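You operate a simulated robot arm through the tools that you are given. There is no shell and no other tool.

Carry out the task below with a simulated two-armed robot. There is one attempt and no reset: what you move stays moved.

Task
Swap box Y-72 on the lettered strip for the two boxes waiting in the yellow tray.
Fine: box Y-72 goes to the tray; slide the wide box beside it into its gap, not lifted; the two go on any free places; the other boxes stay. Set down upright: what you pick out, narrow yellow-label box.
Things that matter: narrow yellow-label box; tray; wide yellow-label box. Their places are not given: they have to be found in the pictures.

The check looks at the end state, three seconds after you hand in, the way a careful person would. Anything else that was tipped, shoved, dropped, spilled or broken makes it a failure.

Robot
Two 7-joint arms with two-finger parallel grippers on one trunk that stands fixed in place. Base frame: the origin is at the foot of the trunk, x ahead of it, y to its left, z up; the work surface is at about z = 780. Lengths are in mm, angles in rad, forces in N, time in s.
The left shoulder is at [110, 169, 1511], the right one opposite. With the tool pointing down near the work surface each hand reaches from about 280 to 680 mm from the base axis, measured 20 degrees to its own side. Payload 1.57 kg a hand.
The tool frame of a hand sits at the grasp point between the pads (the TCP): z along the fingers, y along the line on which they close. The tips reach 30 mm beyond it. The gripper opens to 80 mm. The fingers are 17 mm wide and 12 mm thick; the gripper's body (40 by 82 mm) begins 80 mm behind the TCP.
Orientation is that of the tool frame in the base frame, as [roll, pitch, yaw] about the fixed x, y, z axes, in that order (R = Rz(yaw) Ry(pitch) Rx(roll)). With the fingers straight down and closing along the base's y, the tool's x points along the base's -x, its y along +y and its z along -z.

Tools
- The arms move only by the tool nudge_tool. It takes "left_commands", "right_commands" or both (then of equal length, played together; a hand with none holds still); each is a list of rows, each a list of 7 numbers: the shift along the tool's x, y, z in units of 500 mm (1.0 is 500 mm), then the turn, a rotation vector about the tool's x, y, z in units of 120 degrees (1.0 is 120 degrees), then the opening in per cent of the stroke, from 0 (shut) to 100 (fully open). In form: [[x, y, z, rx, ry, rz, jaw], ...]. A call has 1 to 20 rows; each row is the pose to reach, as a shift and turn from the pose commanded when the call began, along the tool's axes at that moment. A call with a number of a shift or a turn outside -1 to 1 is refused whole. Rows are played at 5 a second. More than 50 mm and 0.15 rad between two rows, or a gripper value outside its range, and nothing of the call is played. Where a pose cannot be reached the arm comes as near as it can. A force on the tool above 40 N (or 10 N above the force at the start of the call, whichever is more), or a blocked arm, ends the call early, and 0.2 s more pass. The fingers move at their own pace (about 72 mm/s each) and stop on an object; they squeeze with about 30 N. The grip force told is the motor's: it shows also when the fingers shut on nothing. Time passes only in rows, and 0.2 s behind the last, so rows that repeat a pose let the fingers close. The reply holds the time, the measured pose of the TCP, the force on the tool along the base axes, the opening and the grip force, in the units named above and with some noise, with the torque about the TCP (base axes, N m) and any sound that the robot's microphone picked up, and new pictures: "show" is both (left out), scene, wrist or none (wrist: the cameras of the hands that moved).
- Cameras (640 x 400 px; columns grow to the right, rows downward): "scene" is now at [148.7, 10.6, 1686.6]; the picture's right is [0.16, -0.99, 0.00], its down [-0.83, -0.13, -0.54] and it looks along [0.54, 0.09, -0.84] (base axes); focal length 374 px, centre (320, 200). "left" rides on the left gripper at [72, 7, -122] in its tool frame; the picture's right is [-0.09, 1.00, 0.00], its down [-0.84, -0.08, -0.54] and it looks along [-0.54, -0.05, 0.84] (tool axes); focal length 238 px, centre (320, 200). "right" rides on the right gripper at [72, -7, -122] in its tool frame; the picture's right is [0.09, 1.00, 0.00], its down [-0.84, 0.08, -0.54] and it looks along [-0.54, 0.05, 0.84] (tool axes); focal length 238 px, centre (320, 200).
- move_column(by): slides the trunk up (or, below 0, down) by that many mm; the arms and the scene camera ride with it, the base frame stays. It gives what a move gives, with no picture.
- turn_head(pan, tilt): turns the head with the scene camera to pan (to the left, within 1.501 rad either way) and tilt (down, from -0.506 to 1.204), counted from straight ahead of the robot. It gives what a move gives, and a new picture of the scene camera.
- probe_pixels(camera, pixels): for up to 12 pixels [column, row] of the newest picture of that camera ("zoom" is the newest enlarged one), the place [x, y, z] in the base frame of the surface seen there, good to about 2 mm. It takes no simulated time.
- inspect(camera, box): a new picture of the part [left, top, right, bottom] of that camera's present view, enlarged. It takes no simulated time.
- sign_off(): hands the job in; it is judged then, once.

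Open the grippers and draw the arms clear of the work before you hand the job in, unless the task says otherwise.

The tools are called after "Emit:" as a command line: name --argument value ..., lists and objects as JSON in quotes. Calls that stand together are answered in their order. nudge_tool: Moves the arms, as the interface text tells. Its arguments: {"type":"object","properties":{"left_commands":{"type":"array"},"right_commands":{"type":"array"},"show":{"type":"string","enum":["both","scene","wrist","none"]}},"required":[]} The other tools are called the same way: move_column (by) slides the trunk up or down; turn_head (pan, tilt) turns the head that bears the scene camera; probe_pixels (camera, pixels) gives the place of the surface under pixels of a picture; inspect (camera, box) takes an enlarged picture of a part of a camera's view; sign_off () hands the job in.

At the start:

```text
t: 0.0
left_eef_pos: [632.1, 351.2, 1184.6]
left_tool_rot: [-3.141, 0.0, -3.14]
left_wrist_force: [0.3, 0.3, -0.7]
left_torque: [-0.02, 0.04, -0.02]
left_width: 79.8
left_grip_force: 0.1
right_eef_pos: [667.1, -245.7, 1104.1]
right_tool_rot: [-3.141, -0.001, 3.138]
right_wrist_force: [-0.3, 0.5, -0.6]
right_torque: [0.02, -0.01, -0.01]
right_width: 80.1
right_grip_force: 0.1
trunk travel left (down, up): [-825.0, 65.0]
head pan, tilt: [0.161, 0.995]
```

scene: 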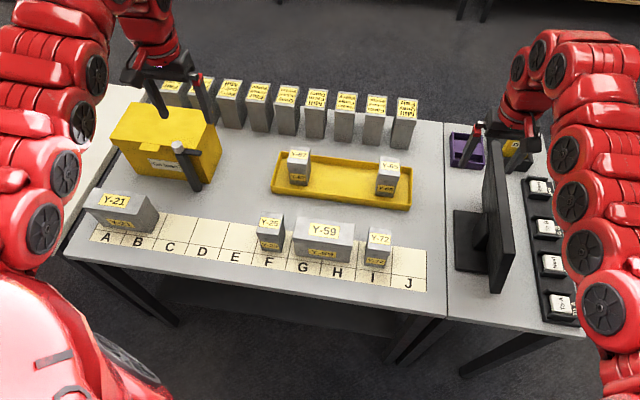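
right: 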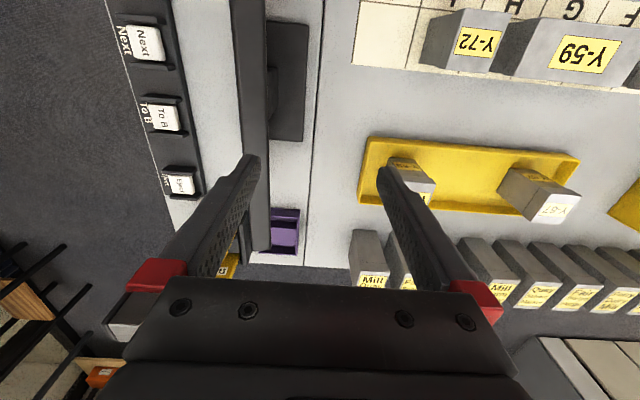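
left: 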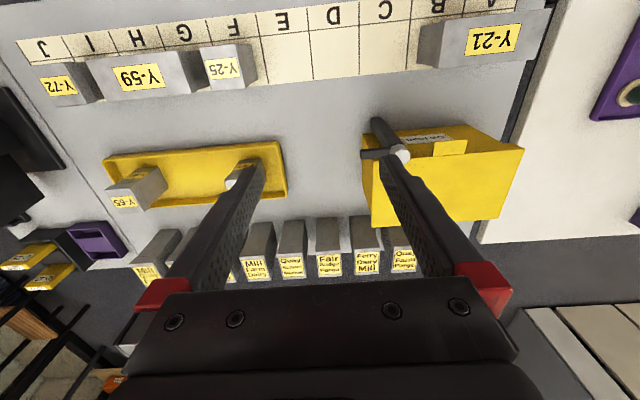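

I start by looking closely at the strip and the tray in the scene picture (strip around rows 190-290, tray around (340,180)).

Emit:
inspect --camera "scene" --box '[230, 130, 450, 300]'

Emit:
inspect --camera "scene" --box '[60, 70, 280, 290]'

```text
2.35 times, centred on (340, 215) of scene
```

zoom: 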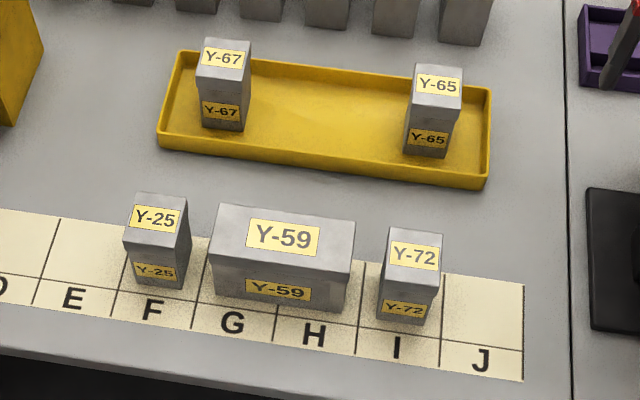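

```text
1.82 times, centred on (170, 180) of scene
```

zoom: 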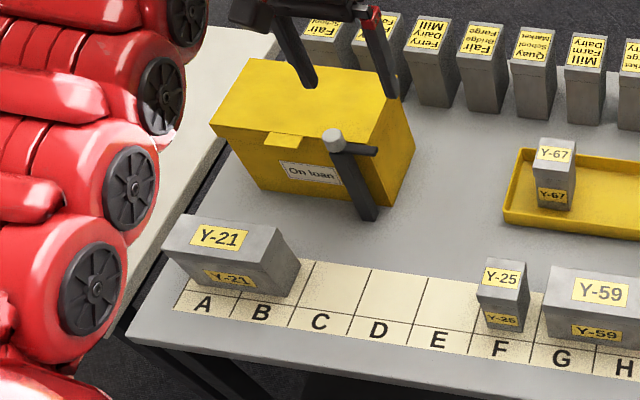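

The boxes Y-67 and Y-65 stand in the tray, Y-72 on I, Y-59 on G-H, Y-25 on F, and Y-21 on A-B. I'll probe the tops and strip corners.

Emit:
inspect --camera "scene" --box '[240, 190, 440, 310]'

```text
3.20 times, centred on (340, 250) of scene
```

zoom: 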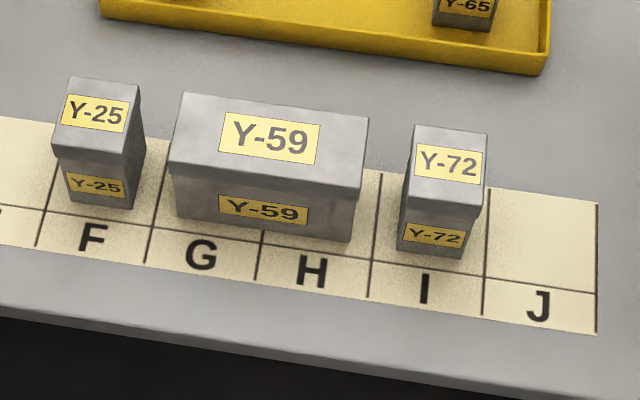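

In the zoom the boxes have a lid lip on top. I probe lid corners and base corners for Y-72 and Y-59.

Emit:
probe_pixels --camera "zoom" --pixels '[[418, 130], [484, 138], [412, 196], [477, 206], [402, 248], [462, 257], [187, 97], [366, 120], [172, 162], [358, 192], [179, 212], [349, 239]]'

Emit:
probe_pixels --camera "zoom" --pixels '[[72, 80], [137, 87], [55, 144], [125, 154], [74, 200], [130, 207], [486, 194], [595, 204], [595, 332], [485, 278], [378, 255], [263, 236]]'

```text
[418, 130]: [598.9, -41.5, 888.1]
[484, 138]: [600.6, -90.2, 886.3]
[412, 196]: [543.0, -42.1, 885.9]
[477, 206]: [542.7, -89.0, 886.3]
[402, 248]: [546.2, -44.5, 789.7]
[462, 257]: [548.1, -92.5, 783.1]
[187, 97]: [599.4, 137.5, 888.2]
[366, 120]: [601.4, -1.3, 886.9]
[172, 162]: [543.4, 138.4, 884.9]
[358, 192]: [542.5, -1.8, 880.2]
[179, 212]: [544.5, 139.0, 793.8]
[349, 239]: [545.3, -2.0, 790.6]
```

```text
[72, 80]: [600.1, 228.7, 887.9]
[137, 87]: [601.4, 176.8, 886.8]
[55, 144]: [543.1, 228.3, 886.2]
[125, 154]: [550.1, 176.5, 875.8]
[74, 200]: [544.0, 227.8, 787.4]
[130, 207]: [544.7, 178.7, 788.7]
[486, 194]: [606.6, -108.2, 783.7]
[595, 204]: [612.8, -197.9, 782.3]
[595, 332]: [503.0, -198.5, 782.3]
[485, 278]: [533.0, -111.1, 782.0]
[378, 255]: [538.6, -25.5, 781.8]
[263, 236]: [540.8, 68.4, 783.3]
```

Strip pitch looks about 88 mm, and boxes about 50 x 60 x 105 mm. Next I probe the tray and the boxes in it, plus nearby obstacles.

Emit:
inspect --camera "scene" --box '[260, 130, 420, 226]'

Emit:
probe_pixels --camera "scene" --pixels '[[180, 145], [187, 160], [195, 185], [205, 100], [165, 115], [404, 100], [373, 98], [315, 90], [490, 150], [493, 250], [468, 240], [465, 150]]'

```text
4.00 times, centred on (340, 178) of scene
```

zoom: 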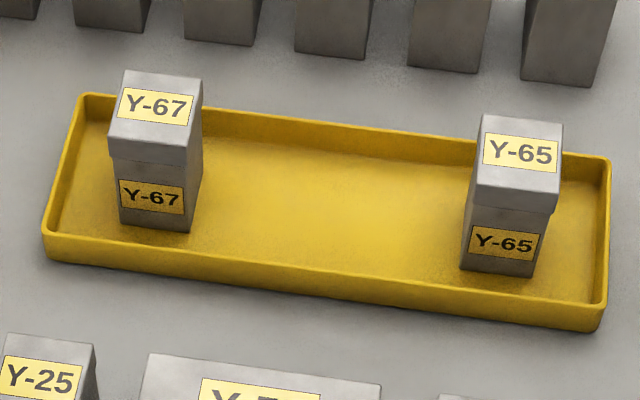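

```text
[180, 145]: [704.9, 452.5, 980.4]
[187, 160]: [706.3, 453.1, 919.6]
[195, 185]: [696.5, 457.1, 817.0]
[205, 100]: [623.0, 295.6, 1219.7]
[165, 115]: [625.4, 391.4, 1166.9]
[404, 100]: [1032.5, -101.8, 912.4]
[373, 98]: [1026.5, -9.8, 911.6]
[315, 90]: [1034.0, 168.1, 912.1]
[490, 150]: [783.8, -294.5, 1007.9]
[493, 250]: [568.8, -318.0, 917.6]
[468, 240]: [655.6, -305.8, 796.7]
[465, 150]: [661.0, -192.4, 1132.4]
```

The zoom shows the tray rim and both tray boxes clearly; probing their corners.

Emit:
probe_pixels --camera "zoom" --pixels '[[127, 74], [200, 82], [112, 150], [186, 162], [120, 220], [188, 229], [485, 118], [560, 126], [472, 196], [548, 208], [463, 264], [532, 275]]'

Emit:
probe_pixels --camera "zoom" --pixels '[[85, 97], [607, 160], [600, 304], [48, 232], [300, 200], [400, 240], [250, 150], [410, 170], [300, 270], [300, 255], [60, 215], [590, 290]]'

```text
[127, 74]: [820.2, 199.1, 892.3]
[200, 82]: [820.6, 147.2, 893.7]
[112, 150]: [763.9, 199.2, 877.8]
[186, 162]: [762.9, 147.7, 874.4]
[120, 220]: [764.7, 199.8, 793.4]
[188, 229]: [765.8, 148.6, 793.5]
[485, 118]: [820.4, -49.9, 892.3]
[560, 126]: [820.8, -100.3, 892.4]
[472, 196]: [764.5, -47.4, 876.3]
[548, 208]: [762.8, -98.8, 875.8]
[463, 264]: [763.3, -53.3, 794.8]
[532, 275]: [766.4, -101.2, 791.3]
```

```text
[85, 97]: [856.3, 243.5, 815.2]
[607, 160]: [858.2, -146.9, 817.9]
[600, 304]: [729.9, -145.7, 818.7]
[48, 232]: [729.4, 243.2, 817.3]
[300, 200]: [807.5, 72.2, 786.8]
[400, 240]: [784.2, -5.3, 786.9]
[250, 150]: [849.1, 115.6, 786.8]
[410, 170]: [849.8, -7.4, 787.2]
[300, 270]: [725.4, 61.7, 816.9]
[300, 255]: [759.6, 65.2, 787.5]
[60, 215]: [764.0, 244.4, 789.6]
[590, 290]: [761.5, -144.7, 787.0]
```

Tray: x 727-858, y -147 to 244, floor z≈787, rim 817; Y-67 centred near (792,173), Y-65 near (792,-75). That is beyond the current reach, so I will lower the trunk; first I raise both hands and bring the right one away from the monitor (y≈-300).

Emit:
nudge_tool --right_commands '[[0.022, 0.049, -0.065, 0, 0, 0, 100], [0.044, 0.098, -0.13, 0, 0, 0, 100], [0.067, 0.147, -0.195, 0, 0, 0, 100], [0.089, 0.196, -0.26, 0, 0, 0, 100], [0.111, 0.245, -0.325, 0, 0, 0, 100], [0.134, 0.292, -0.39, 0, 0, 0, 100]]' --left_commands '[[0, 0, -0.055, 0, 0, 0, 100], [0, 0, -0.11, 0, 0, 0, 100], [0, 0, -0.165, 0, 0, 0, 100], [0, 0, -0.22, 0, 0, 0, 100], [0, 0, -0.275, 0, 0, 0, 100], [0, 0, -0.33, 0, 0, 0, 100]]' --show "both"

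```text
t: 1.4
left_eef_pos: [654.1, 360.4, 1273.8]
left_tool_rot: [-3.139, 0.0, -3.14]
left_wrist_force: [0.7, -0.2, 0.8]
left_torque: [0.0, -0.05, -0.01]
left_width: 79.9
left_grip_force: 0.0
left hand out of reach, approached as far as the arm can: row 3, 4, 5, 6
right_eef_pos: [623.4, -129.5, 1246.3]
right_tool_rot: [3.139, 0.003, 3.141]
right_wrist_force: [0.1, 0.1, 0.1]
right_torque: [0.0, -0.06, -0.02]
right_width: 80.4
right_grip_force: 0.1
right hand out of reach, approached as far as the arm can: row 5, 6
trunk travel left (down, up): [-825.0, 65.0]
head pan, tilt: [0.161, 0.995]
```

scene: 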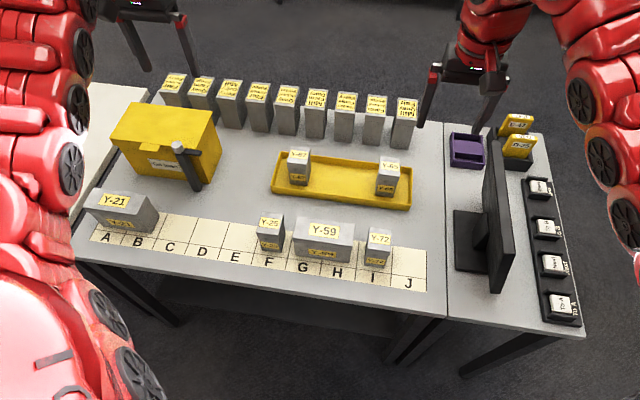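
right: 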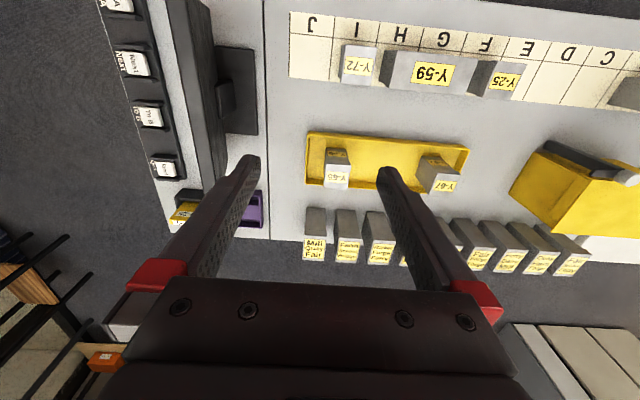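
left: 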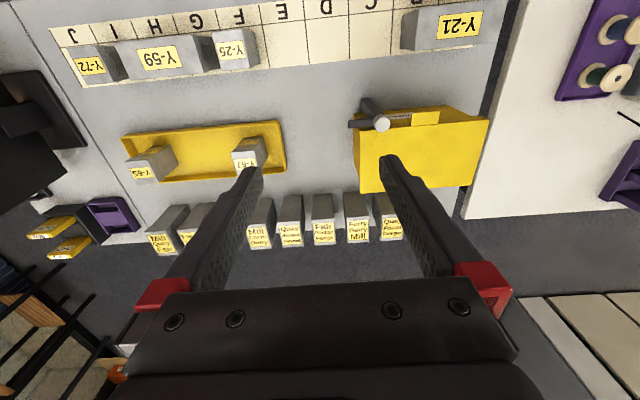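

Both hands hit a limit upward (likely wrist limits), so I'll keep them lower relative to the shoulder. I probe the heights of the yellow box, the post and the monitor before lowering the trunk.

Emit:
probe_pixels --camera "scene" --pixels '[[160, 125], [125, 110], [210, 115], [195, 150], [117, 145], [180, 147], [497, 140], [493, 175], [492, 285], [455, 212], [455, 268], [465, 140]]'

Emit:
move_column --by -150

```text
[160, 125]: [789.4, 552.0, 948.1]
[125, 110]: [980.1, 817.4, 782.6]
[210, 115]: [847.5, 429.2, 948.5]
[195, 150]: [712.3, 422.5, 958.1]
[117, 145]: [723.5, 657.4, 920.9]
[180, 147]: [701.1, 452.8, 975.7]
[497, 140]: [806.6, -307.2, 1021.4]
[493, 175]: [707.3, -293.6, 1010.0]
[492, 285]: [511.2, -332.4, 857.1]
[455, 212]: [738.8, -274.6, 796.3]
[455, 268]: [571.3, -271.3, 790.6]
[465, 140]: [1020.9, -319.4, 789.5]
```

```text
t: 3.1
left_eef_pos: [654.6, 360.9, 1124.8]
left_tool_rot: [-3.141, 0.001, -3.139]
left_wrist_force: [-0.7, -0.8, 0.0]
left_torque: [-0.02, 0.04, -0.01]
left_width: 79.9
left_grip_force: 0.1
right_eef_pos: [623.2, -130.5, 1096.8]
right_tool_rot: [3.14, 0.0, 3.141]
right_wrist_force: [0.0, -0.5, 0.6]
right_torque: [-0.02, 0.0, -0.01]
right_width: 80.1
right_grip_force: 0.0
trunk travel left (down, up): [-675.0, 215.0]
head pan, tilt: [0.161, 0.995]
```

Trunk is 150 mm lower, no forces. I take a new scene picture to check the arms against the table before going lower.

Emit:
turn_head --pan 0.1 --tilt 0.9

```text
t: 3.8
left_eef_pos: [655.6, 359.7, 1125.7]
left_tool_rot: [-3.141, -0.002, -3.14]
left_wrist_force: [0.1, -0.3, -0.4]
left_torque: [-0.02, 0.01, -0.02]
left_width: 80.0
left_grip_force: 0.0
right_eef_pos: [623.1, -129.7, 1095.5]
right_tool_rot: [3.14, 0.001, 3.14]
right_wrist_force: [-0.1, -0.4, -1.0]
right_torque: [0.0, 0.03, 0.01]
right_width: 79.9
right_grip_force: 0.0
trunk travel left (down, up): [-675.0, 215.0]
head pan, tilt: [0.099, 0.901]
```

scene: 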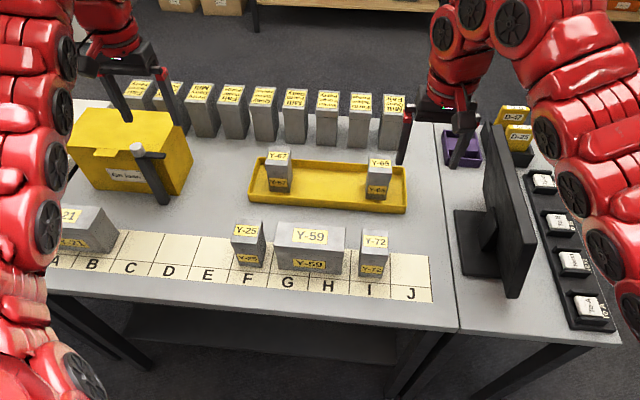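

The right arm's elbow bulges to the right side of the picture near (600,240), close to the monitor's line of sight. I probe its real place.

Emit:
probe_pixels --camera "scene" --pixels '[[600, 250], [605, 190], [550, 135], [510, 25], [630, 300], [560, 200], [610, 100], [65, 60], [65, 130], [65, 200], [60, 275], [90, 380]]'

```text
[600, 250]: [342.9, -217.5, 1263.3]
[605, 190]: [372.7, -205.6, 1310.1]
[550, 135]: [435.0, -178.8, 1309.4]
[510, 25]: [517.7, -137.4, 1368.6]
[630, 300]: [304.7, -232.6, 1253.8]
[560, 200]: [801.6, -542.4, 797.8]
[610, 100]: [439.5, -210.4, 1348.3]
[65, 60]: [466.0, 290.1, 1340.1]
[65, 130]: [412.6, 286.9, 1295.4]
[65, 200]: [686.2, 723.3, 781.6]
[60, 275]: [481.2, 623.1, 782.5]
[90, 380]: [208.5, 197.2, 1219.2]
```

The arms ride well above the table (forearm z ≈ 1250-1370). I lower the trunk another 80 mm; then the tray should be reachable with a small forward tilt.

Emit:
move_column --by -80

```text
t: 5.0
left_eef_pos: [654.0, 361.6, 1045.1]
left_tool_rot: [3.14, 0.002, -3.14]
left_wrist_force: [-0.2, -0.7, -0.1]
left_torque: [0.03, -0.01, -0.02]
left_width: 79.9
left_grip_force: 0.0
right_eef_pos: [623.5, -130.9, 1016.6]
right_tool_rot: [3.139, -0.001, 3.14]
right_wrist_force: [0.7, 0.3, 0.0]
right_torque: [0.04, 0.04, -0.01]
right_width: 80.3
right_grip_force: 0.0
trunk travel left (down, up): [-595.0, 295.0]
head pan, tilt: [0.099, 0.901]
```

Now I move the right hand above Y-65 (around (792,-75)) with a 0.35 rad forward tilt, staying at z≈970.

Emit:
nudge_tool --right_commands '[[-0.067, 0.022, 0.018, 0, -0.0334, 0, 100], [-0.135, 0.045, 0.037, 0, -0.0668, 0, 100], [-0.202, 0.067, 0.055, 0, -0.1, 0, 100], [-0.27, 0.09, 0.074, 0, -0.1336, 0, 100], [-0.337, 0.112, 0.092, 0, -0.167, 0, 100], [-0.337, 0.112, 0.092, 0, -0.167, 0, 100]]' --show "both"

```text
t: 6.4
left_eef_pos: [654.9, 359.5, 1045.1]
left_tool_rot: [3.14, 0.002, -3.141]
left_wrist_force: [-0.6, -0.3, 0.8]
left_torque: [-0.04, -0.01, 0.05]
left_width: 79.8
left_grip_force: 0.0
right_eef_pos: [791.6, -74.2, 970.9]
right_tool_rot: [3.14, 0.349, 3.14]
right_wrist_force: [-0.3, -0.2, -0.3]
right_torque: [0.02, 0.0, 0.01]
right_width: 80.1
right_grip_force: 0.0
trunk travel left (down, up): [-595.0, 295.0]
head pan, tilt: [0.099, 0.901]
```

scene: 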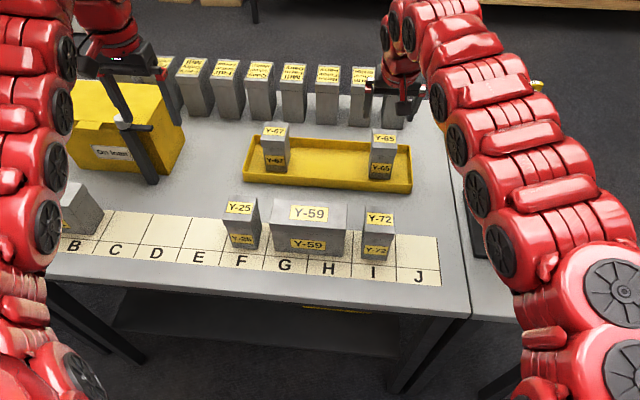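
right: 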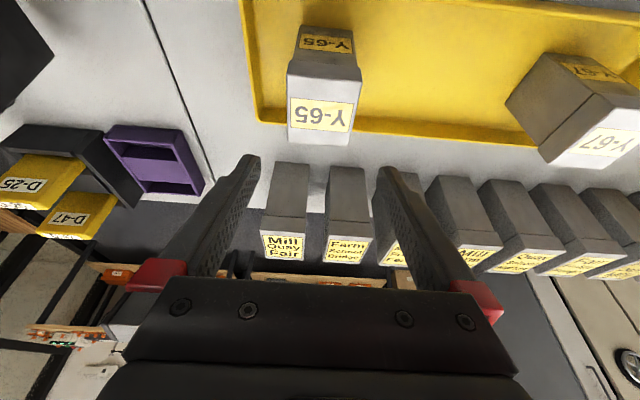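

The hand reached (791.6,-74.2,970.9). In the wrist view Y-65 sits at columns 287-360, between the fingertips; I probe the lid corners from this view.

Emit:
probe_pixels --camera "right" --pixels '[[292, 80], [358, 84], [290, 138], [348, 143], [302, 30], [350, 32], [298, 52], [352, 56], [288, 72], [361, 75]]'

Emit:
inspect --camera "right" --box '[260, 10, 400, 150]'

```text
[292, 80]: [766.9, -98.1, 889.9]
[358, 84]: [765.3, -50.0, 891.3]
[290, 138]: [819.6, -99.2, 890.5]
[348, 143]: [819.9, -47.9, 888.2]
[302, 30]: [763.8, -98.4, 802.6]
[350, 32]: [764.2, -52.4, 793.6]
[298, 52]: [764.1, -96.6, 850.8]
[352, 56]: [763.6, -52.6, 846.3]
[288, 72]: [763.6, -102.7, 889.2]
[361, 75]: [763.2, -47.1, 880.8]
```

```text
2.86 times, centred on (330, 80) of right
```

zoom: 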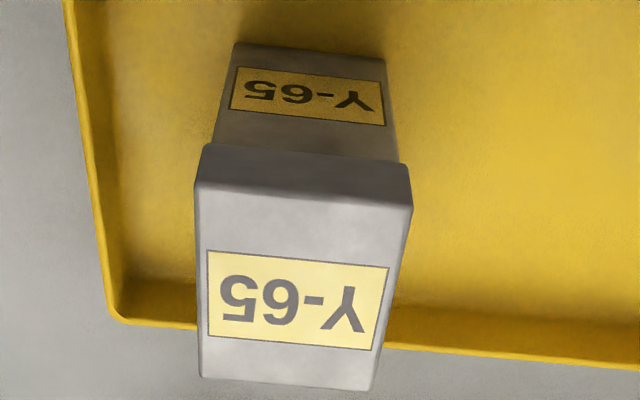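

Lid spans y -102.7 to -47.1, centre (792,-75). I descend straight down to TCP z≈858 with the jaws open.

Emit:
nudge_tool --right_commands '[[0.0193, -0.0015, 0.0531, 0, 0, 0, 100], [0.0387, -0.0015, 0.1062, 0, 0, 0, 100], [0.058, -0.0015, 0.1593, 0, 0, 0, 100], [0.0773, -0.0015, 0.2124, 0, 0, 0, 100], [0.0773, -0.0015, 0.2124, 0, 0, 0, 100]]' --show "both"

```text
t: 7.6
left_eef_pos: [654.0, 360.1, 1044.6]
left_tool_rot: [-3.142, 0.002, -3.14]
left_wrist_force: [-0.4, -0.1, 0.3]
left_torque: [-0.02, -0.03, 0.01]
left_width: 79.8
left_grip_force: 0.1
right_eef_pos: [791.6, -75.3, 858.4]
right_tool_rot: [3.141, 0.351, 3.141]
right_wrist_force: [0.2, 0.2, -0.8]
right_torque: [0.01, -0.02, 0.01]
right_width: 80.1
right_grip_force: 0.0
trunk travel left (down, up): [-595.0, 295.0]
head pan, tilt: [0.099, 0.901]
```

scene: 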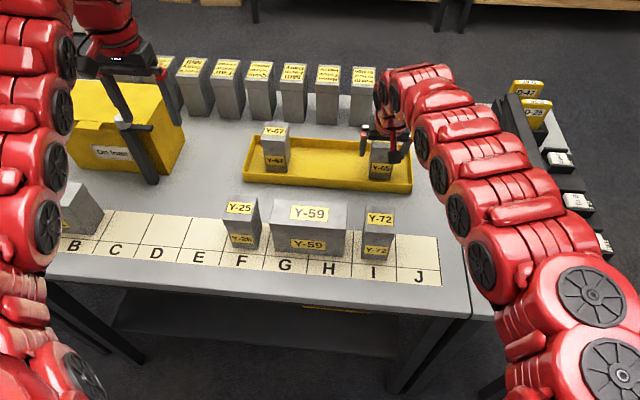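
right: 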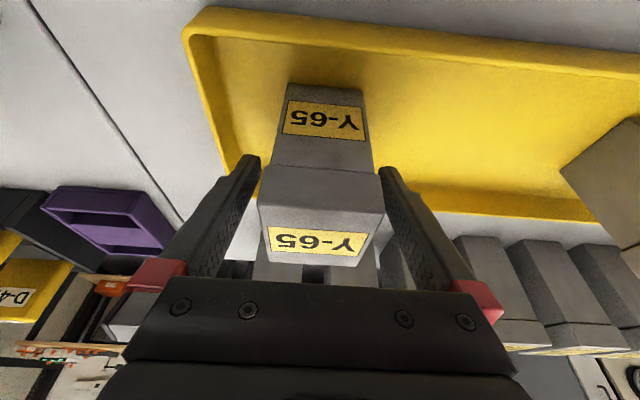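

The box Y-65 is between the open fingers (wrist view columns 258-385), no contact force. I close the gripper in place.

Emit:
nudge_tool --right_commands '[[0, 0, 0, 0, 0, 0, 50], [0, 0, 0, 0, 0, 0, 40], [0, 0, 0, 0, 0, 0, 40], [0, 0, 0, 0, 0, 0, 40]]' --show "wrist"

```text
t: 8.6
left_eef_pos: [654.9, 360.0, 1045.1]
left_tool_rot: [-3.141, 0.0, -3.14]
left_wrist_force: [-0.4, 0.0, 0.1]
left_torque: [0.0, -0.02, -0.01]
left_width: 80.0
left_grip_force: 0.0
right_eef_pos: [792.7, -74.9, 857.5]
right_tool_rot: [3.14, 0.35, 3.139]
right_wrist_force: [0.9, 0.1, 0.2]
right_torque: [0.05, -0.04, -0.01]
right_width: 55.9
right_grip_force: 29.1
trunk travel left (down, up): [-595.0, 295.0]
head pan, tilt: [0.099, 0.901]
```

right: 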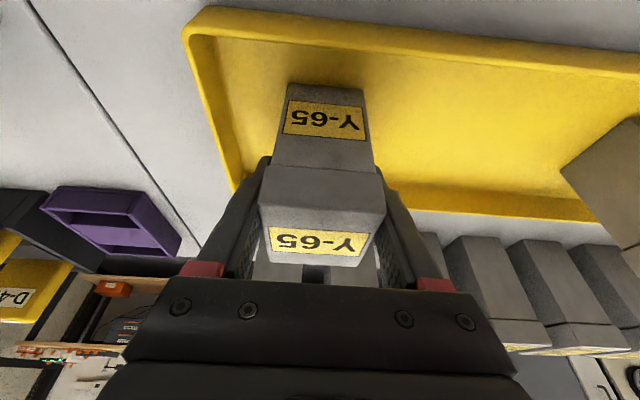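

Gripped at 55.9 mm with 29 N. I lift a small 25 mm first to check that the whole box comes along.

Emit:
nudge_tool --right_commands '[[-0.0086, 0, -0.0235, 0, 0, 0, 40], [-0.0171, 0, -0.047, 0, 0, 0, 40], [-0.0171, 0, -0.047, 0, 0, 0, 40]]' --show "both"

```text
t: 9.4
left_eef_pos: [656.0, 360.5, 1046.5]
left_tool_rot: [3.14, -0.001, -3.138]
left_wrist_force: [0.0, 0.3, -0.7]
left_torque: [0.01, -0.02, 0.03]
left_width: 80.1
left_grip_force: 0.1
right_eef_pos: [793.3, -73.5, 882.4]
right_tool_rot: [3.139, 0.347, 3.138]
right_wrist_force: [0.4, 0.3, -2.6]
right_torque: [-0.03, 0.02, 0.04]
right_width: 55.8
right_grip_force: 30.6
trunk travel left (down, up): [-595.0, 295.0]
head pan, tilt: [0.099, 0.901]
```

scene: 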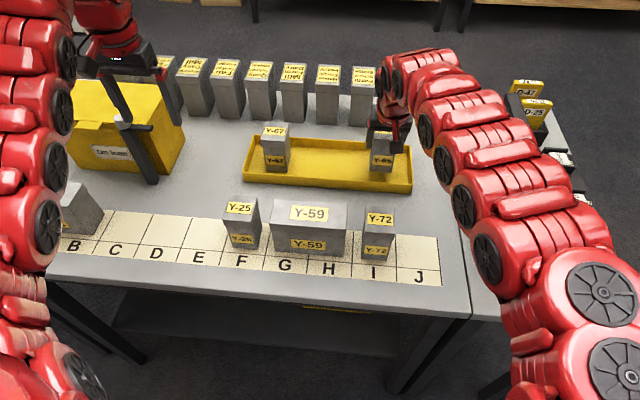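
right: 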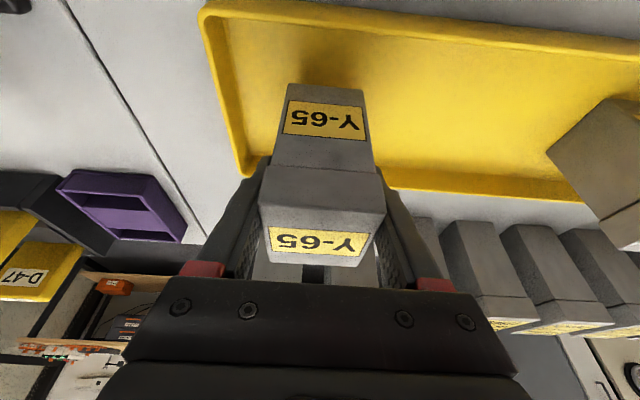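

The whole box is up, weight about 2.6 N. Before carrying it, I measure the strip lines accurately in an enlarged view.

Emit:
inspect --camera "scene" --box '[210, 190, 450, 300]'

Emit:
inspect --camera "scene" --box '[60, 190, 300, 300]'

```text
2.67 times, centred on (330, 245) of scene
```

zoom: 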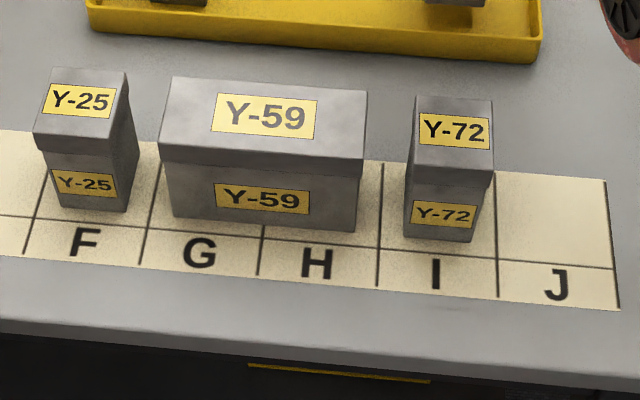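

```text
2.67 times, centred on (180, 245) of scene
```

zoom: 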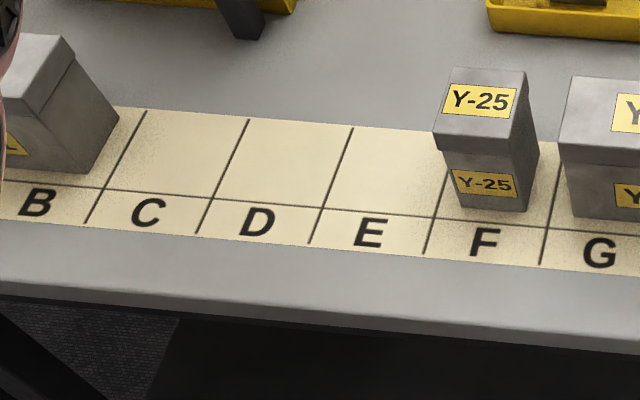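

I probe the strip dividers in this zoom: B/C, C/D, D/E, E/F, F/G.

Emit:
probe_pixels --camera "zoom" --pixels '[[88, 221], [198, 231], [310, 241], [427, 252], [542, 262], [145, 112], [248, 121], [351, 129], [106, 188], [213, 197], [325, 207], [437, 217]]'

Emit:
inspect --camera "scene" --box '[330, 210, 450, 300]'

```text
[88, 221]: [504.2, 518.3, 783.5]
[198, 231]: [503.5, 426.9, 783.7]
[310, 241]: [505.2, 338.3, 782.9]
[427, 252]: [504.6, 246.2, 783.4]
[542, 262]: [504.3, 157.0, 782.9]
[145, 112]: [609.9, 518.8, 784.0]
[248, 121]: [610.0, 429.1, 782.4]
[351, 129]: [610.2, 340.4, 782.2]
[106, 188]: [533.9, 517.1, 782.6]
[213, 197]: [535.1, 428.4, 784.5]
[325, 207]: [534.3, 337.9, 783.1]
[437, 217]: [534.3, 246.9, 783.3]
```

```text
4.44 times, centred on (390, 255) of scene
```

zoom: 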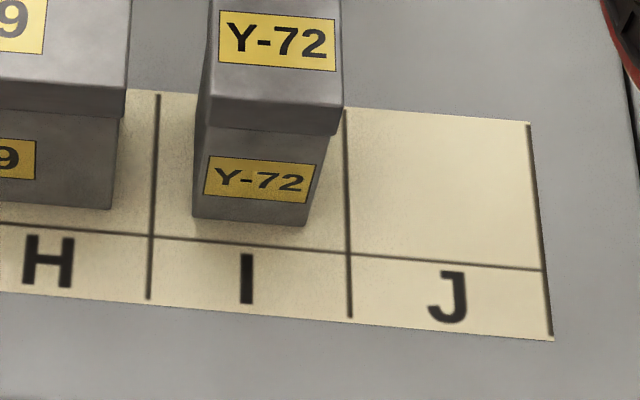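

Dividers are at 518, 428, 339, 247, 157: pitch 90 mm. I check the H/I, I/J and end lines.

Emit:
probe_pixels --camera "zoom" --pixels '[[149, 296], [350, 316], [551, 336], [348, 252], [541, 270], [152, 235], [345, 115], [529, 126], [158, 97], [198, 214], [305, 223], [110, 206]]'

```text
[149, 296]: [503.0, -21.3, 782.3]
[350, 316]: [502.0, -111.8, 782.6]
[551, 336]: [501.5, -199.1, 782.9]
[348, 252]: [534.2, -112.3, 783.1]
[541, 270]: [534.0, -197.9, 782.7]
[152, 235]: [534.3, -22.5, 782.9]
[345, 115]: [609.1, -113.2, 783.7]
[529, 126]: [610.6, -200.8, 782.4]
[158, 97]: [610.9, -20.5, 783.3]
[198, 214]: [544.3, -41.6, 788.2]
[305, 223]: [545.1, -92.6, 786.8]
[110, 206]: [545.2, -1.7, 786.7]
```

The I/J line is at y≈-112 and the end at -200, so J's centre is (572,-156). I carry Y-65 up over the tray rim, across to y=-156, then back over J at z≈950.

Emit:
nudge_tool --right_commands '[[-0.024, 0, -0.0658, 0, 0, 0, 40], [-0.0459, 0, -0.1259, 0, 0, 0, 40], [-0.0459, -0.08, -0.1259, 0, 0, 0, 40], [-0.0459, -0.162, -0.1259, 0, 0, 0, 40], [0.0367, -0.162, -0.1561, 0, 0, 0, 40], [0.1194, -0.162, -0.1862, 0, 0, 0, 40], [0.2021, -0.162, -0.2164, 0, 0, 0, 40], [0.2847, -0.162, -0.2465, 0, 0, 0, 40], [0.3674, -0.162, -0.2767, 0, 0, 0, 40], [0.3674, -0.162, -0.2767, 0, 0, 0, 40], [0.3674, -0.162, -0.2767, 0, 0, 0, 40]]' --show "both"

```text
t: 11.8
left_eef_pos: [654.5, 359.7, 1043.4]
left_tool_rot: [3.141, 0.0, -3.141]
left_wrist_force: [-0.6, -0.3, 0.7]
left_torque: [-0.01, -0.02, 0.01]
left_width: 80.0
left_grip_force: 0.0
right_eef_pos: [733.5, -154.7, 953.1]
right_tool_rot: [3.14, 0.348, 3.14]
right_wrist_force: [-1.4, 0.2, -2.2]
right_torque: [0.0, 0.02, 0.0]
right_width: 55.5
right_grip_force: 29.9
right hand out of reach, approached as far as the arm can: row 6, 7, 8, 9, 10, 11
trunk travel left (down, up): [-595.0, 295.0]
head pan, tilt: [0.099, 0.901]
```

scene: 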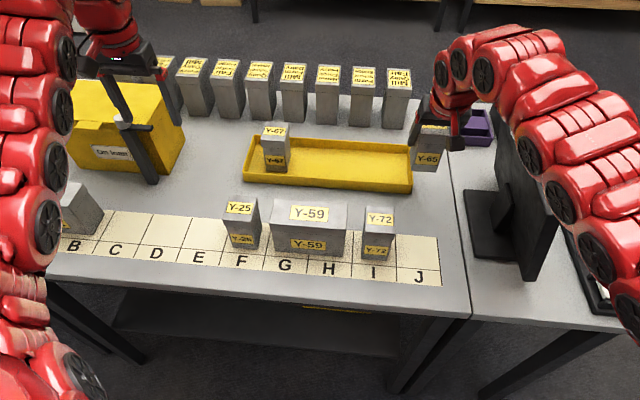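
right: 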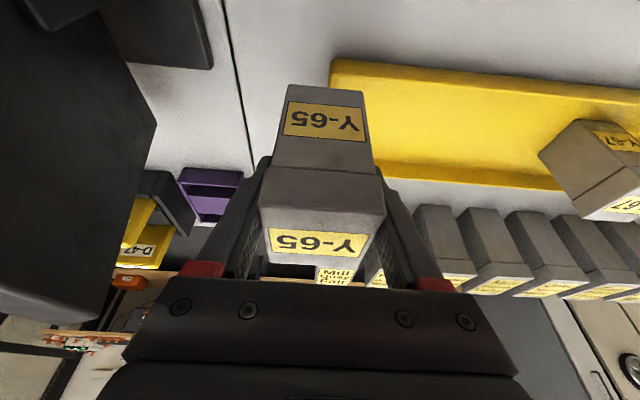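

The hand stopped at (733,-155,953): too near for the low shoulder. I raise the trunk back by 230 mm so the strip becomes reachable, the box rides up with it.

Emit:
move_column --by 230

```text
t: 14.2
left_eef_pos: [654.8, 360.2, 1274.8]
left_tool_rot: [3.141, 0.0, -3.141]
left_wrist_force: [0.3, -0.2, 0.1]
left_torque: [0.02, 0.0, -0.03]
left_width: 80.0
left_grip_force: 0.0
right_eef_pos: [733.2, -155.1, 1184.7]
right_tool_rot: [3.14, 0.348, 3.139]
right_wrist_force: [0.6, 0.2, -3.1]
right_torque: [-0.01, 0.01, 0.0]
right_width: 55.7
right_grip_force: 29.8
trunk travel left (down, up): [-825.0, 65.0]
head pan, tilt: [0.099, 0.901]
```

Now at shoulder height 1511 again, hand at (733,-155,1185). I move back and down towards J, to (572,-156,900), well clear of Y-72.

Emit:
nudge_tool --right_commands '[[0.0627, -0.0005, 0.073, 0, 0, 0, 40], [0.1253, -0.001, 0.146, 0, 0, 0, 40], [0.1861, -0.0015, 0.2197, 0, 0, 0, 40], [0.2487, -0.0018, 0.2927, 0, 0, 0, 40], [0.3088, -0.0018, 0.3645, 0, 0, 0, 40], [0.3773, -0.0018, 0.395, 0, 0, 0, 40], [0.4417, -0.0018, 0.4142, 0, 0, 0, 40], [0.4964, -0.0018, 0.4241, 0, 0, 0, 40], [0.4964, -0.0018, 0.4241, 0, 0, 0, 40]]' --show "both"

```text
t: 16.2
left_eef_pos: [655.7, 361.2, 1273.7]
left_tool_rot: [-3.14, -0.001, -3.139]
left_wrist_force: [0.5, 0.6, 0.6]
left_torque: [-0.02, -0.01, -0.02]
left_width: 79.9
left_grip_force: 0.1
right_eef_pos: [659.9, -155.7, 949.6]
right_tool_rot: [3.141, 0.345, 3.139]
right_wrist_force: [0.1, -0.1, -2.8]
right_torque: [-0.05, 0.01, 0.01]
right_width: 55.8
right_grip_force: 29.7
right hand out of reach, approached as far as the arm can: row 1, 2, 3, 4, 5, 6, 7, 8, 9
trunk travel left (down, up): [-825.0, 65.0]
head pan, tilt: [0.099, 0.901]
```

scene: 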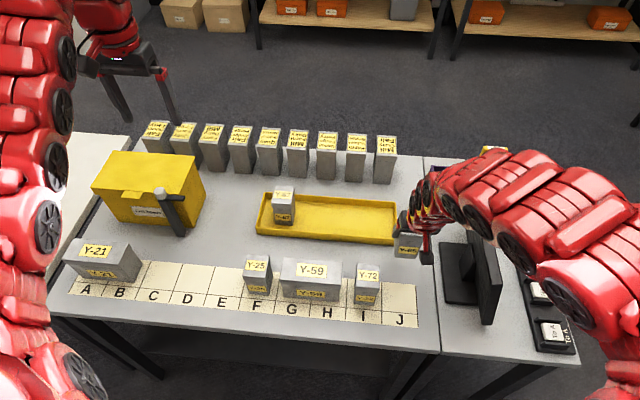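
right: 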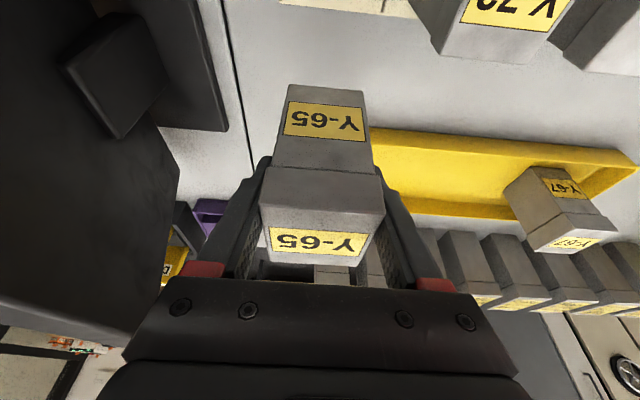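

The near limit behaves like a sphere around the shoulder; with the trunk at its top I can come down over J. First I check the forearm's clearance above the monitor, then raise the trunk 65 mm.

Emit:
probe_pixels --camera "scene" --pixels '[[425, 200], [450, 215], [485, 225], [520, 250], [570, 300], [620, 250], [470, 170], [550, 180], [480, 250], [495, 275]]'

Emit:
move_column --by 65

```text
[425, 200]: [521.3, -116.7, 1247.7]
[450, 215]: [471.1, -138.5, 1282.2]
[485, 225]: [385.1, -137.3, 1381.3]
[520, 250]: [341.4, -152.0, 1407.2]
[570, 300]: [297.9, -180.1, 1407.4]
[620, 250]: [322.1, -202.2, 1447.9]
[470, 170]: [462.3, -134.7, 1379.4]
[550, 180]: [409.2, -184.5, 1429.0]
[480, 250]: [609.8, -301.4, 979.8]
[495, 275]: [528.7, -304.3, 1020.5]
```

```text
t: 17.2
left_eef_pos: [655.9, 360.2, 1339.9]
left_tool_rot: [-3.141, 0.0, -3.139]
left_wrist_force: [0.1, 0.0, 0.5]
left_torque: [0.01, -0.03, 0.0]
left_width: 79.9
left_grip_force: 0.1
right_eef_pos: [661.1, -157.9, 1012.8]
right_tool_rot: [-3.141, 0.347, 3.139]
right_wrist_force: [1.3, 0.1, -2.0]
right_torque: [0.02, 0.03, 0.01]
right_width: 55.5
right_grip_force: 30.2
trunk travel left (down, up): [-890.0, 0.0]
head pan, tilt: [0.099, 0.901]
```

No contact risk: forearm is above z 1240. I go down to z≈890, then straight back to x=572 over J.

Emit:
nudge_tool --right_commands '[[0.0285, 0, 0.079, 0, 0, 0, 40], [0.057, 0, 0.158, 0, 0, 0, 40], [0.0848, 0, 0.2352, 0, 0, 0, 40], [0.1676, 0, 0.2053, 0, 0, 0, 40], [0.2503, 0, 0.1755, 0, 0, 0, 40], [0.2503, 0, 0.1755, 0, 0, 0, 40]]' --show "both"

```text
t: 18.6
left_eef_pos: [657.2, 362.5, 1338.4]
left_tool_rot: [-3.14, -0.002, -3.14]
left_wrist_force: [0.4, -0.6, -0.2]
left_torque: [-0.02, 0.0, 0.01]
left_width: 80.2
left_grip_force: 0.1
right_eef_pos: [575.3, -153.4, 885.4]
right_tool_rot: [-3.141, 0.344, 3.14]
right_wrist_force: [1.3, 0.6, -2.3]
right_torque: [-0.01, -0.01, 0.0]
right_width: 55.8
right_grip_force: 30.0
right hand out of reach, approached as far as the arm can: row 5
trunk travel left (down, up): [-890.0, 0.0]
head pan, tilt: [0.099, 0.901]
```

scene: 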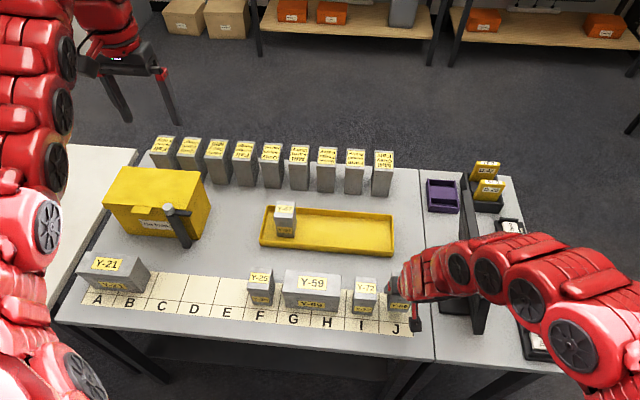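
right: 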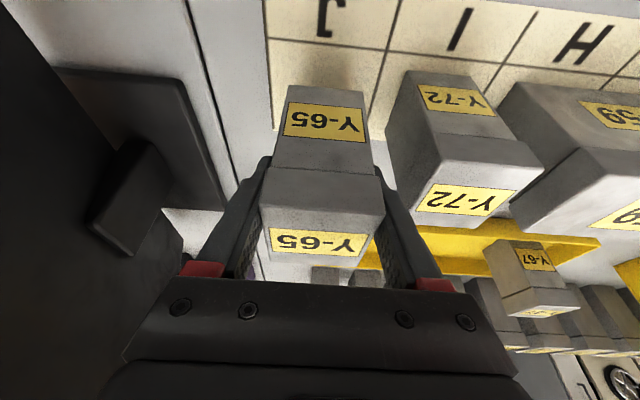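

Y-65 now hangs over J at (575,-153,885), slightly forward. I shift 3 mm to the cell centre and lower to about 2 mm above the strip.

Emit:
nudge_tool --right_commands '[[0.0134, -0.003, 0.0207, 0, -0.002, 0, 40], [0.0208, -0.0052, 0.0414, 0, -0.003, 0, 40], [0.0235, -0.0052, 0.0489, 0, -0.003, 0, 40], [0.0255, -0.0052, 0.0546, 0, -0.003, 0, 40], [0.0255, -0.0052, 0.0546, 0, -0.003, 0, 40]]' --show "both"

```text
t: 19.8
left_eef_pos: [656.5, 360.8, 1338.6]
left_tool_rot: [3.142, -0.001, -3.141]
left_wrist_force: [-1.0, 0.5, -0.3]
left_torque: [0.01, 0.01, -0.02]
left_width: 80.2
left_grip_force: 0.1
right_eef_pos: [569.5, -159.5, 857.7]
right_tool_rot: [3.14, 0.351, 3.139]
right_wrist_force: [0.3, 0.2, -2.5]
right_torque: [0.01, 0.0, 0.01]
right_width: 55.6
right_grip_force: 30.8
trunk travel left (down, up): [-890.0, 0.0]
head pan, tilt: [0.099, 0.901]
```

scene: 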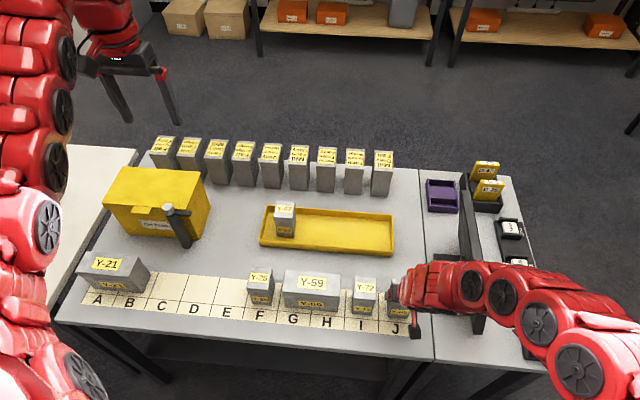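
right: 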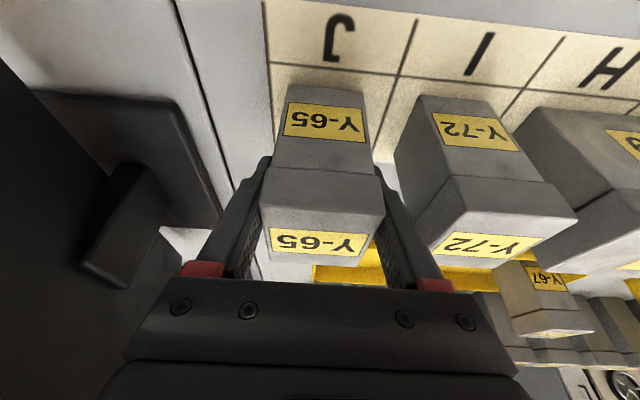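

Now at (569.5,-159.5,857.7), about 4 mm above the strip. I correct by +2.5/+3 mm and lower 3.5 mm.

Emit:
nudge_tool --right_commands '[[-0.0047, 0.006, 0.0017, 0, 0, 0, 40], [-0.0035, 0.006, 0.005, 0, 0, 0, 40], [-0.0023, 0.006, 0.0083, 0, 0, 0, 40], [-0.0023, 0.006, 0.0083, 0, 0, 0, 40]]' --show "wrist"

Emit:
inspect --camera "scene" --box '[320, 250, 440, 350]'

```text
t: 20.8
left_eef_pos: [655.2, 359.3, 1340.1]
left_tool_rot: [-3.14, 0.001, -3.139]
left_wrist_force: [-0.8, 0.4, -0.2]
left_torque: [-0.01, -0.01, -0.03]
left_width: 79.8
left_grip_force: 0.0
right_eef_pos: [572.6, -155.2, 855.8]
right_tool_rot: [3.141, 0.352, 3.141]
right_wrist_force: [-0.2, -0.8, -2.8]
right_torque: [0.01, 0.03, 0.01]
right_width: 55.7
right_grip_force: 29.9
trunk travel left (down, up): [-890.0, 0.0]
head pan, tilt: [0.099, 0.901]
```

right: 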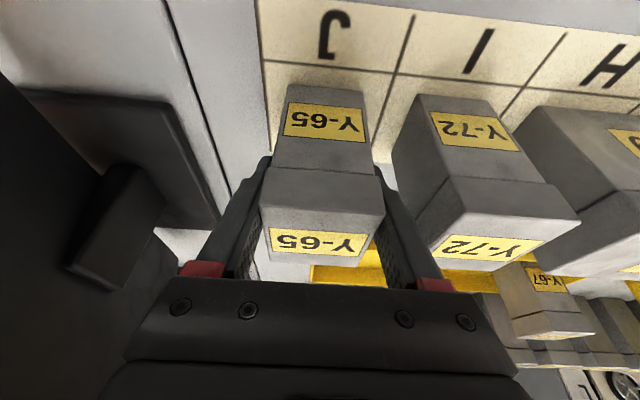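

```text
4.00 times, centred on (380, 300) of scene
```

zoom: 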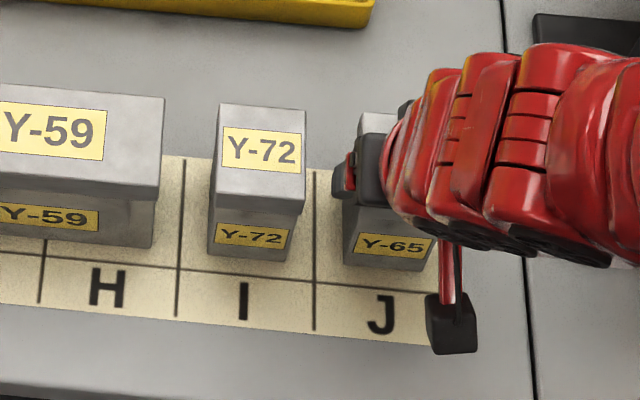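

Still the full weight on the wrist (-2.8 N), so the box is not down yet. I lower 2 mm more in small steps.

Emit:
nudge_tool --right_commands '[[0.0007, 0, 0.0019, 0, 0, 0, 40], [0.0014, 0, 0.0038, 0, 0, 0, 40], [0.0014, 0, 0.0038, 0, 0, 0, 40], [0.0014, 0, 0.0038, 0, 0, 0, 40]]' --show "none"

```text
t: 21.8
left_eef_pos: [655.0, 360.0, 1339.6]
left_tool_rot: [-3.141, 0.0, -3.14]
left_wrist_force: [0.1, 0.0, 0.0]
left_torque: [-0.01, 0.01, 0.0]
left_width: 79.9
left_grip_force: 0.0
right_eef_pos: [571.9, -155.4, 854.2]
right_tool_rot: [3.14, 0.352, 3.139]
right_wrist_force: [-0.4, 0.3, -2.0]
right_torque: [-0.06, 0.0, -0.03]
right_width: 55.6
right_grip_force: 29.6
trunk travel left (down, up): [-890.0, 0.0]
head pan, tilt: [0.099, 0.901]
```

Emit:
nudge_tool --right_commands '[[0.0007, 0, 0.0019, 0, 0, 0, 40], [0.0007, 0, 0.0019, 0, 0, 0, 40], [0.0007, 0, 0.0019, 0, 0, 0, 40]]' --show "none"

```text
t: 22.6
left_eef_pos: [654.8, 359.0, 1340.2]
left_tool_rot: [-3.141, 0.004, -3.141]
left_wrist_force: [-0.1, 0.0, 0.0]
left_torque: [0.02, 0.0, 0.01]
left_width: 80.0
left_grip_force: 0.1
right_eef_pos: [572.0, -154.4, 853.6]
right_tool_rot: [3.139, 0.352, 3.138]
right_wrist_force: [1.1, -2.0, 8.2]
right_torque: [0.26, -0.47, -0.07]
right_width: 55.8
right_grip_force: 30.1
trunk travel left (down, up): [-890.0, 0.0]
head pan, tilt: [0.099, 0.901]
```

The wrist now reads +8 N upward: the box stands on the strip. I open the jaws to about 68 mm.

Emit:
nudge_tool --right_commands '[[-0.0007, 0, -0.0019, 0, 0, 0, 60], [-0.0007, 0, -0.0019, 0, 0, 0, 85], [-0.0007, 0, -0.0019, 0, 0, 0, 85], [-0.0007, 0, -0.0019, 0, 0, 0, 85]]' --show "wrist"

```text
t: 23.6
left_eef_pos: [654.5, 359.6, 1340.2]
left_tool_rot: [3.141, -0.001, -3.141]
left_wrist_force: [-0.1, -0.5, -0.1]
left_torque: [0.0, 0.0, 0.01]
left_width: 79.9
left_grip_force: 0.1
right_eef_pos: [571.9, -156.4, 852.9]
right_tool_rot: [-3.141, 0.35, 3.141]
right_wrist_force: [0.1, -0.4, 0.6]
right_torque: [0.0, 0.02, 0.04]
right_width: 67.9
right_grip_force: 0.0
trunk travel left (down, up): [-890.0, 0.0]
head pan, tilt: [0.099, 0.901]
```

right: 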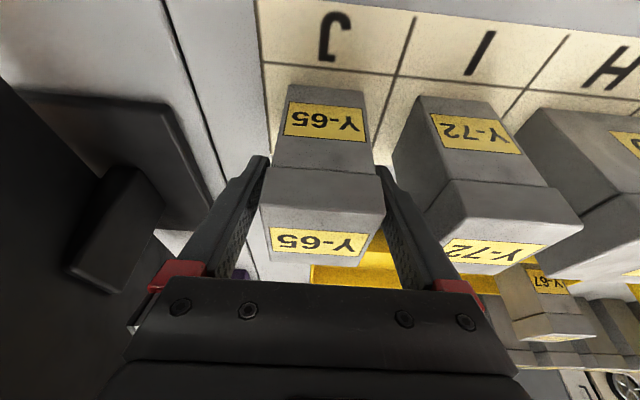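

Released cleanly at 68 mm. I retreat up and forward (fingers slide along the sides), then shift left to y≈-67 in front of and above Y-72.

Emit:
nudge_tool --right_commands '[[-0.0504, 0, -0.039, 0, 0, 0, 85], [-0.1009, 0, -0.0781, 0, 0, 0, 85], [-0.1513, 0, -0.1171, 0, 0, 0, 85], [-0.2011, 0, -0.1543, 0, 0, 0, 85], [-0.2011, 0.09, -0.1543, 0, 0, 0, 90], [-0.2011, 0.178, -0.1543, 0, 0, 0, 90], [-0.2011, 0.178, -0.1543, 0, 0, 0, 90]]' --show "both"

```text
t: 25.2
left_eef_pos: [655.3, 359.3, 1340.9]
left_tool_rot: [3.139, 0.003, -3.139]
left_wrist_force: [-0.2, -1.0, -0.7]
left_torque: [0.02, -0.01, 0.03]
left_width: 80.2
left_grip_force: 0.0
right_eef_pos: [638.7, -68.4, 959.9]
right_tool_rot: [3.139, 0.353, 3.141]
right_wrist_force: [-1.1, -0.2, -0.5]
right_torque: [0.02, -0.01, 0.02]
right_width: 72.1
right_grip_force: 0.0
trunk travel left (down, up): [-890.0, 0.0]
head pan, tilt: [0.099, 0.901]
```

scene: 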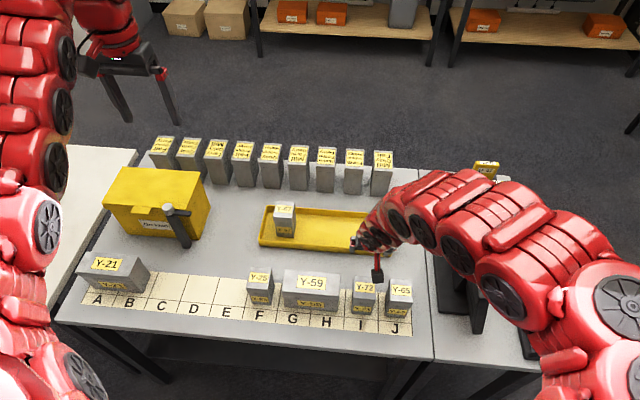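
right: 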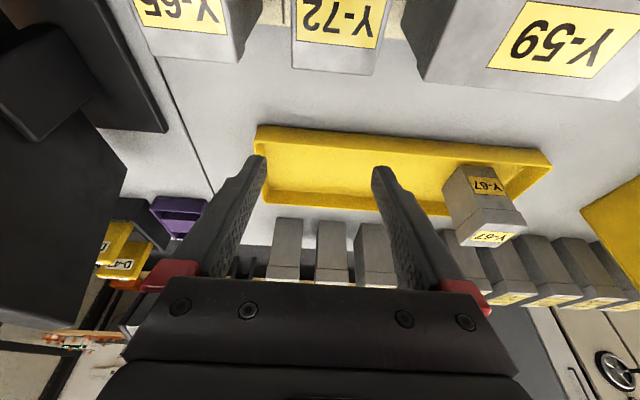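

Y-65 stands upright on J. I probe the lids of Y-72, Y-65 and Y-59 in this wrist view before going back down for Y-72.

Emit:
probe_pixels --camera "right" --pixels '[[294, 66], [372, 72], [292, 40], [380, 45], [240, 55], [160, 50], [405, 62], [430, 78], [480, 84], [600, 95]]'

Emit:
inspect --camera "scene" --box '[330, 260, 430, 340]'

```text
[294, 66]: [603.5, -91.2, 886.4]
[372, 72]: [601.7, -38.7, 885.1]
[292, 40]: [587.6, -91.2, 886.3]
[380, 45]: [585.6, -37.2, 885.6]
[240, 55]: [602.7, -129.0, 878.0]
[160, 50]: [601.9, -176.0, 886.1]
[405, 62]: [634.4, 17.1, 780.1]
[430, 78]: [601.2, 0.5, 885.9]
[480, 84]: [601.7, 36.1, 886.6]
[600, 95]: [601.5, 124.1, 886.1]
```

```text
5.00 times, centred on (380, 300) of scene
```

zoom: 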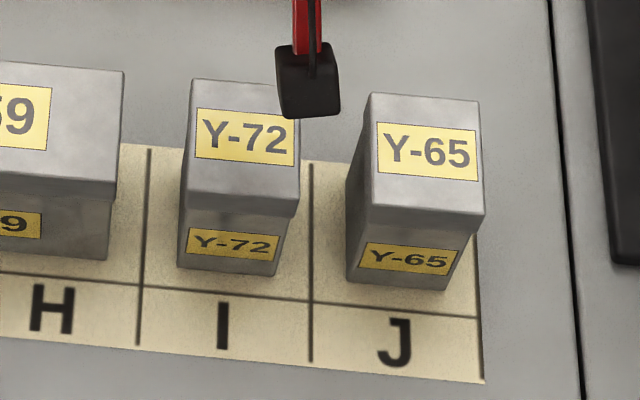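

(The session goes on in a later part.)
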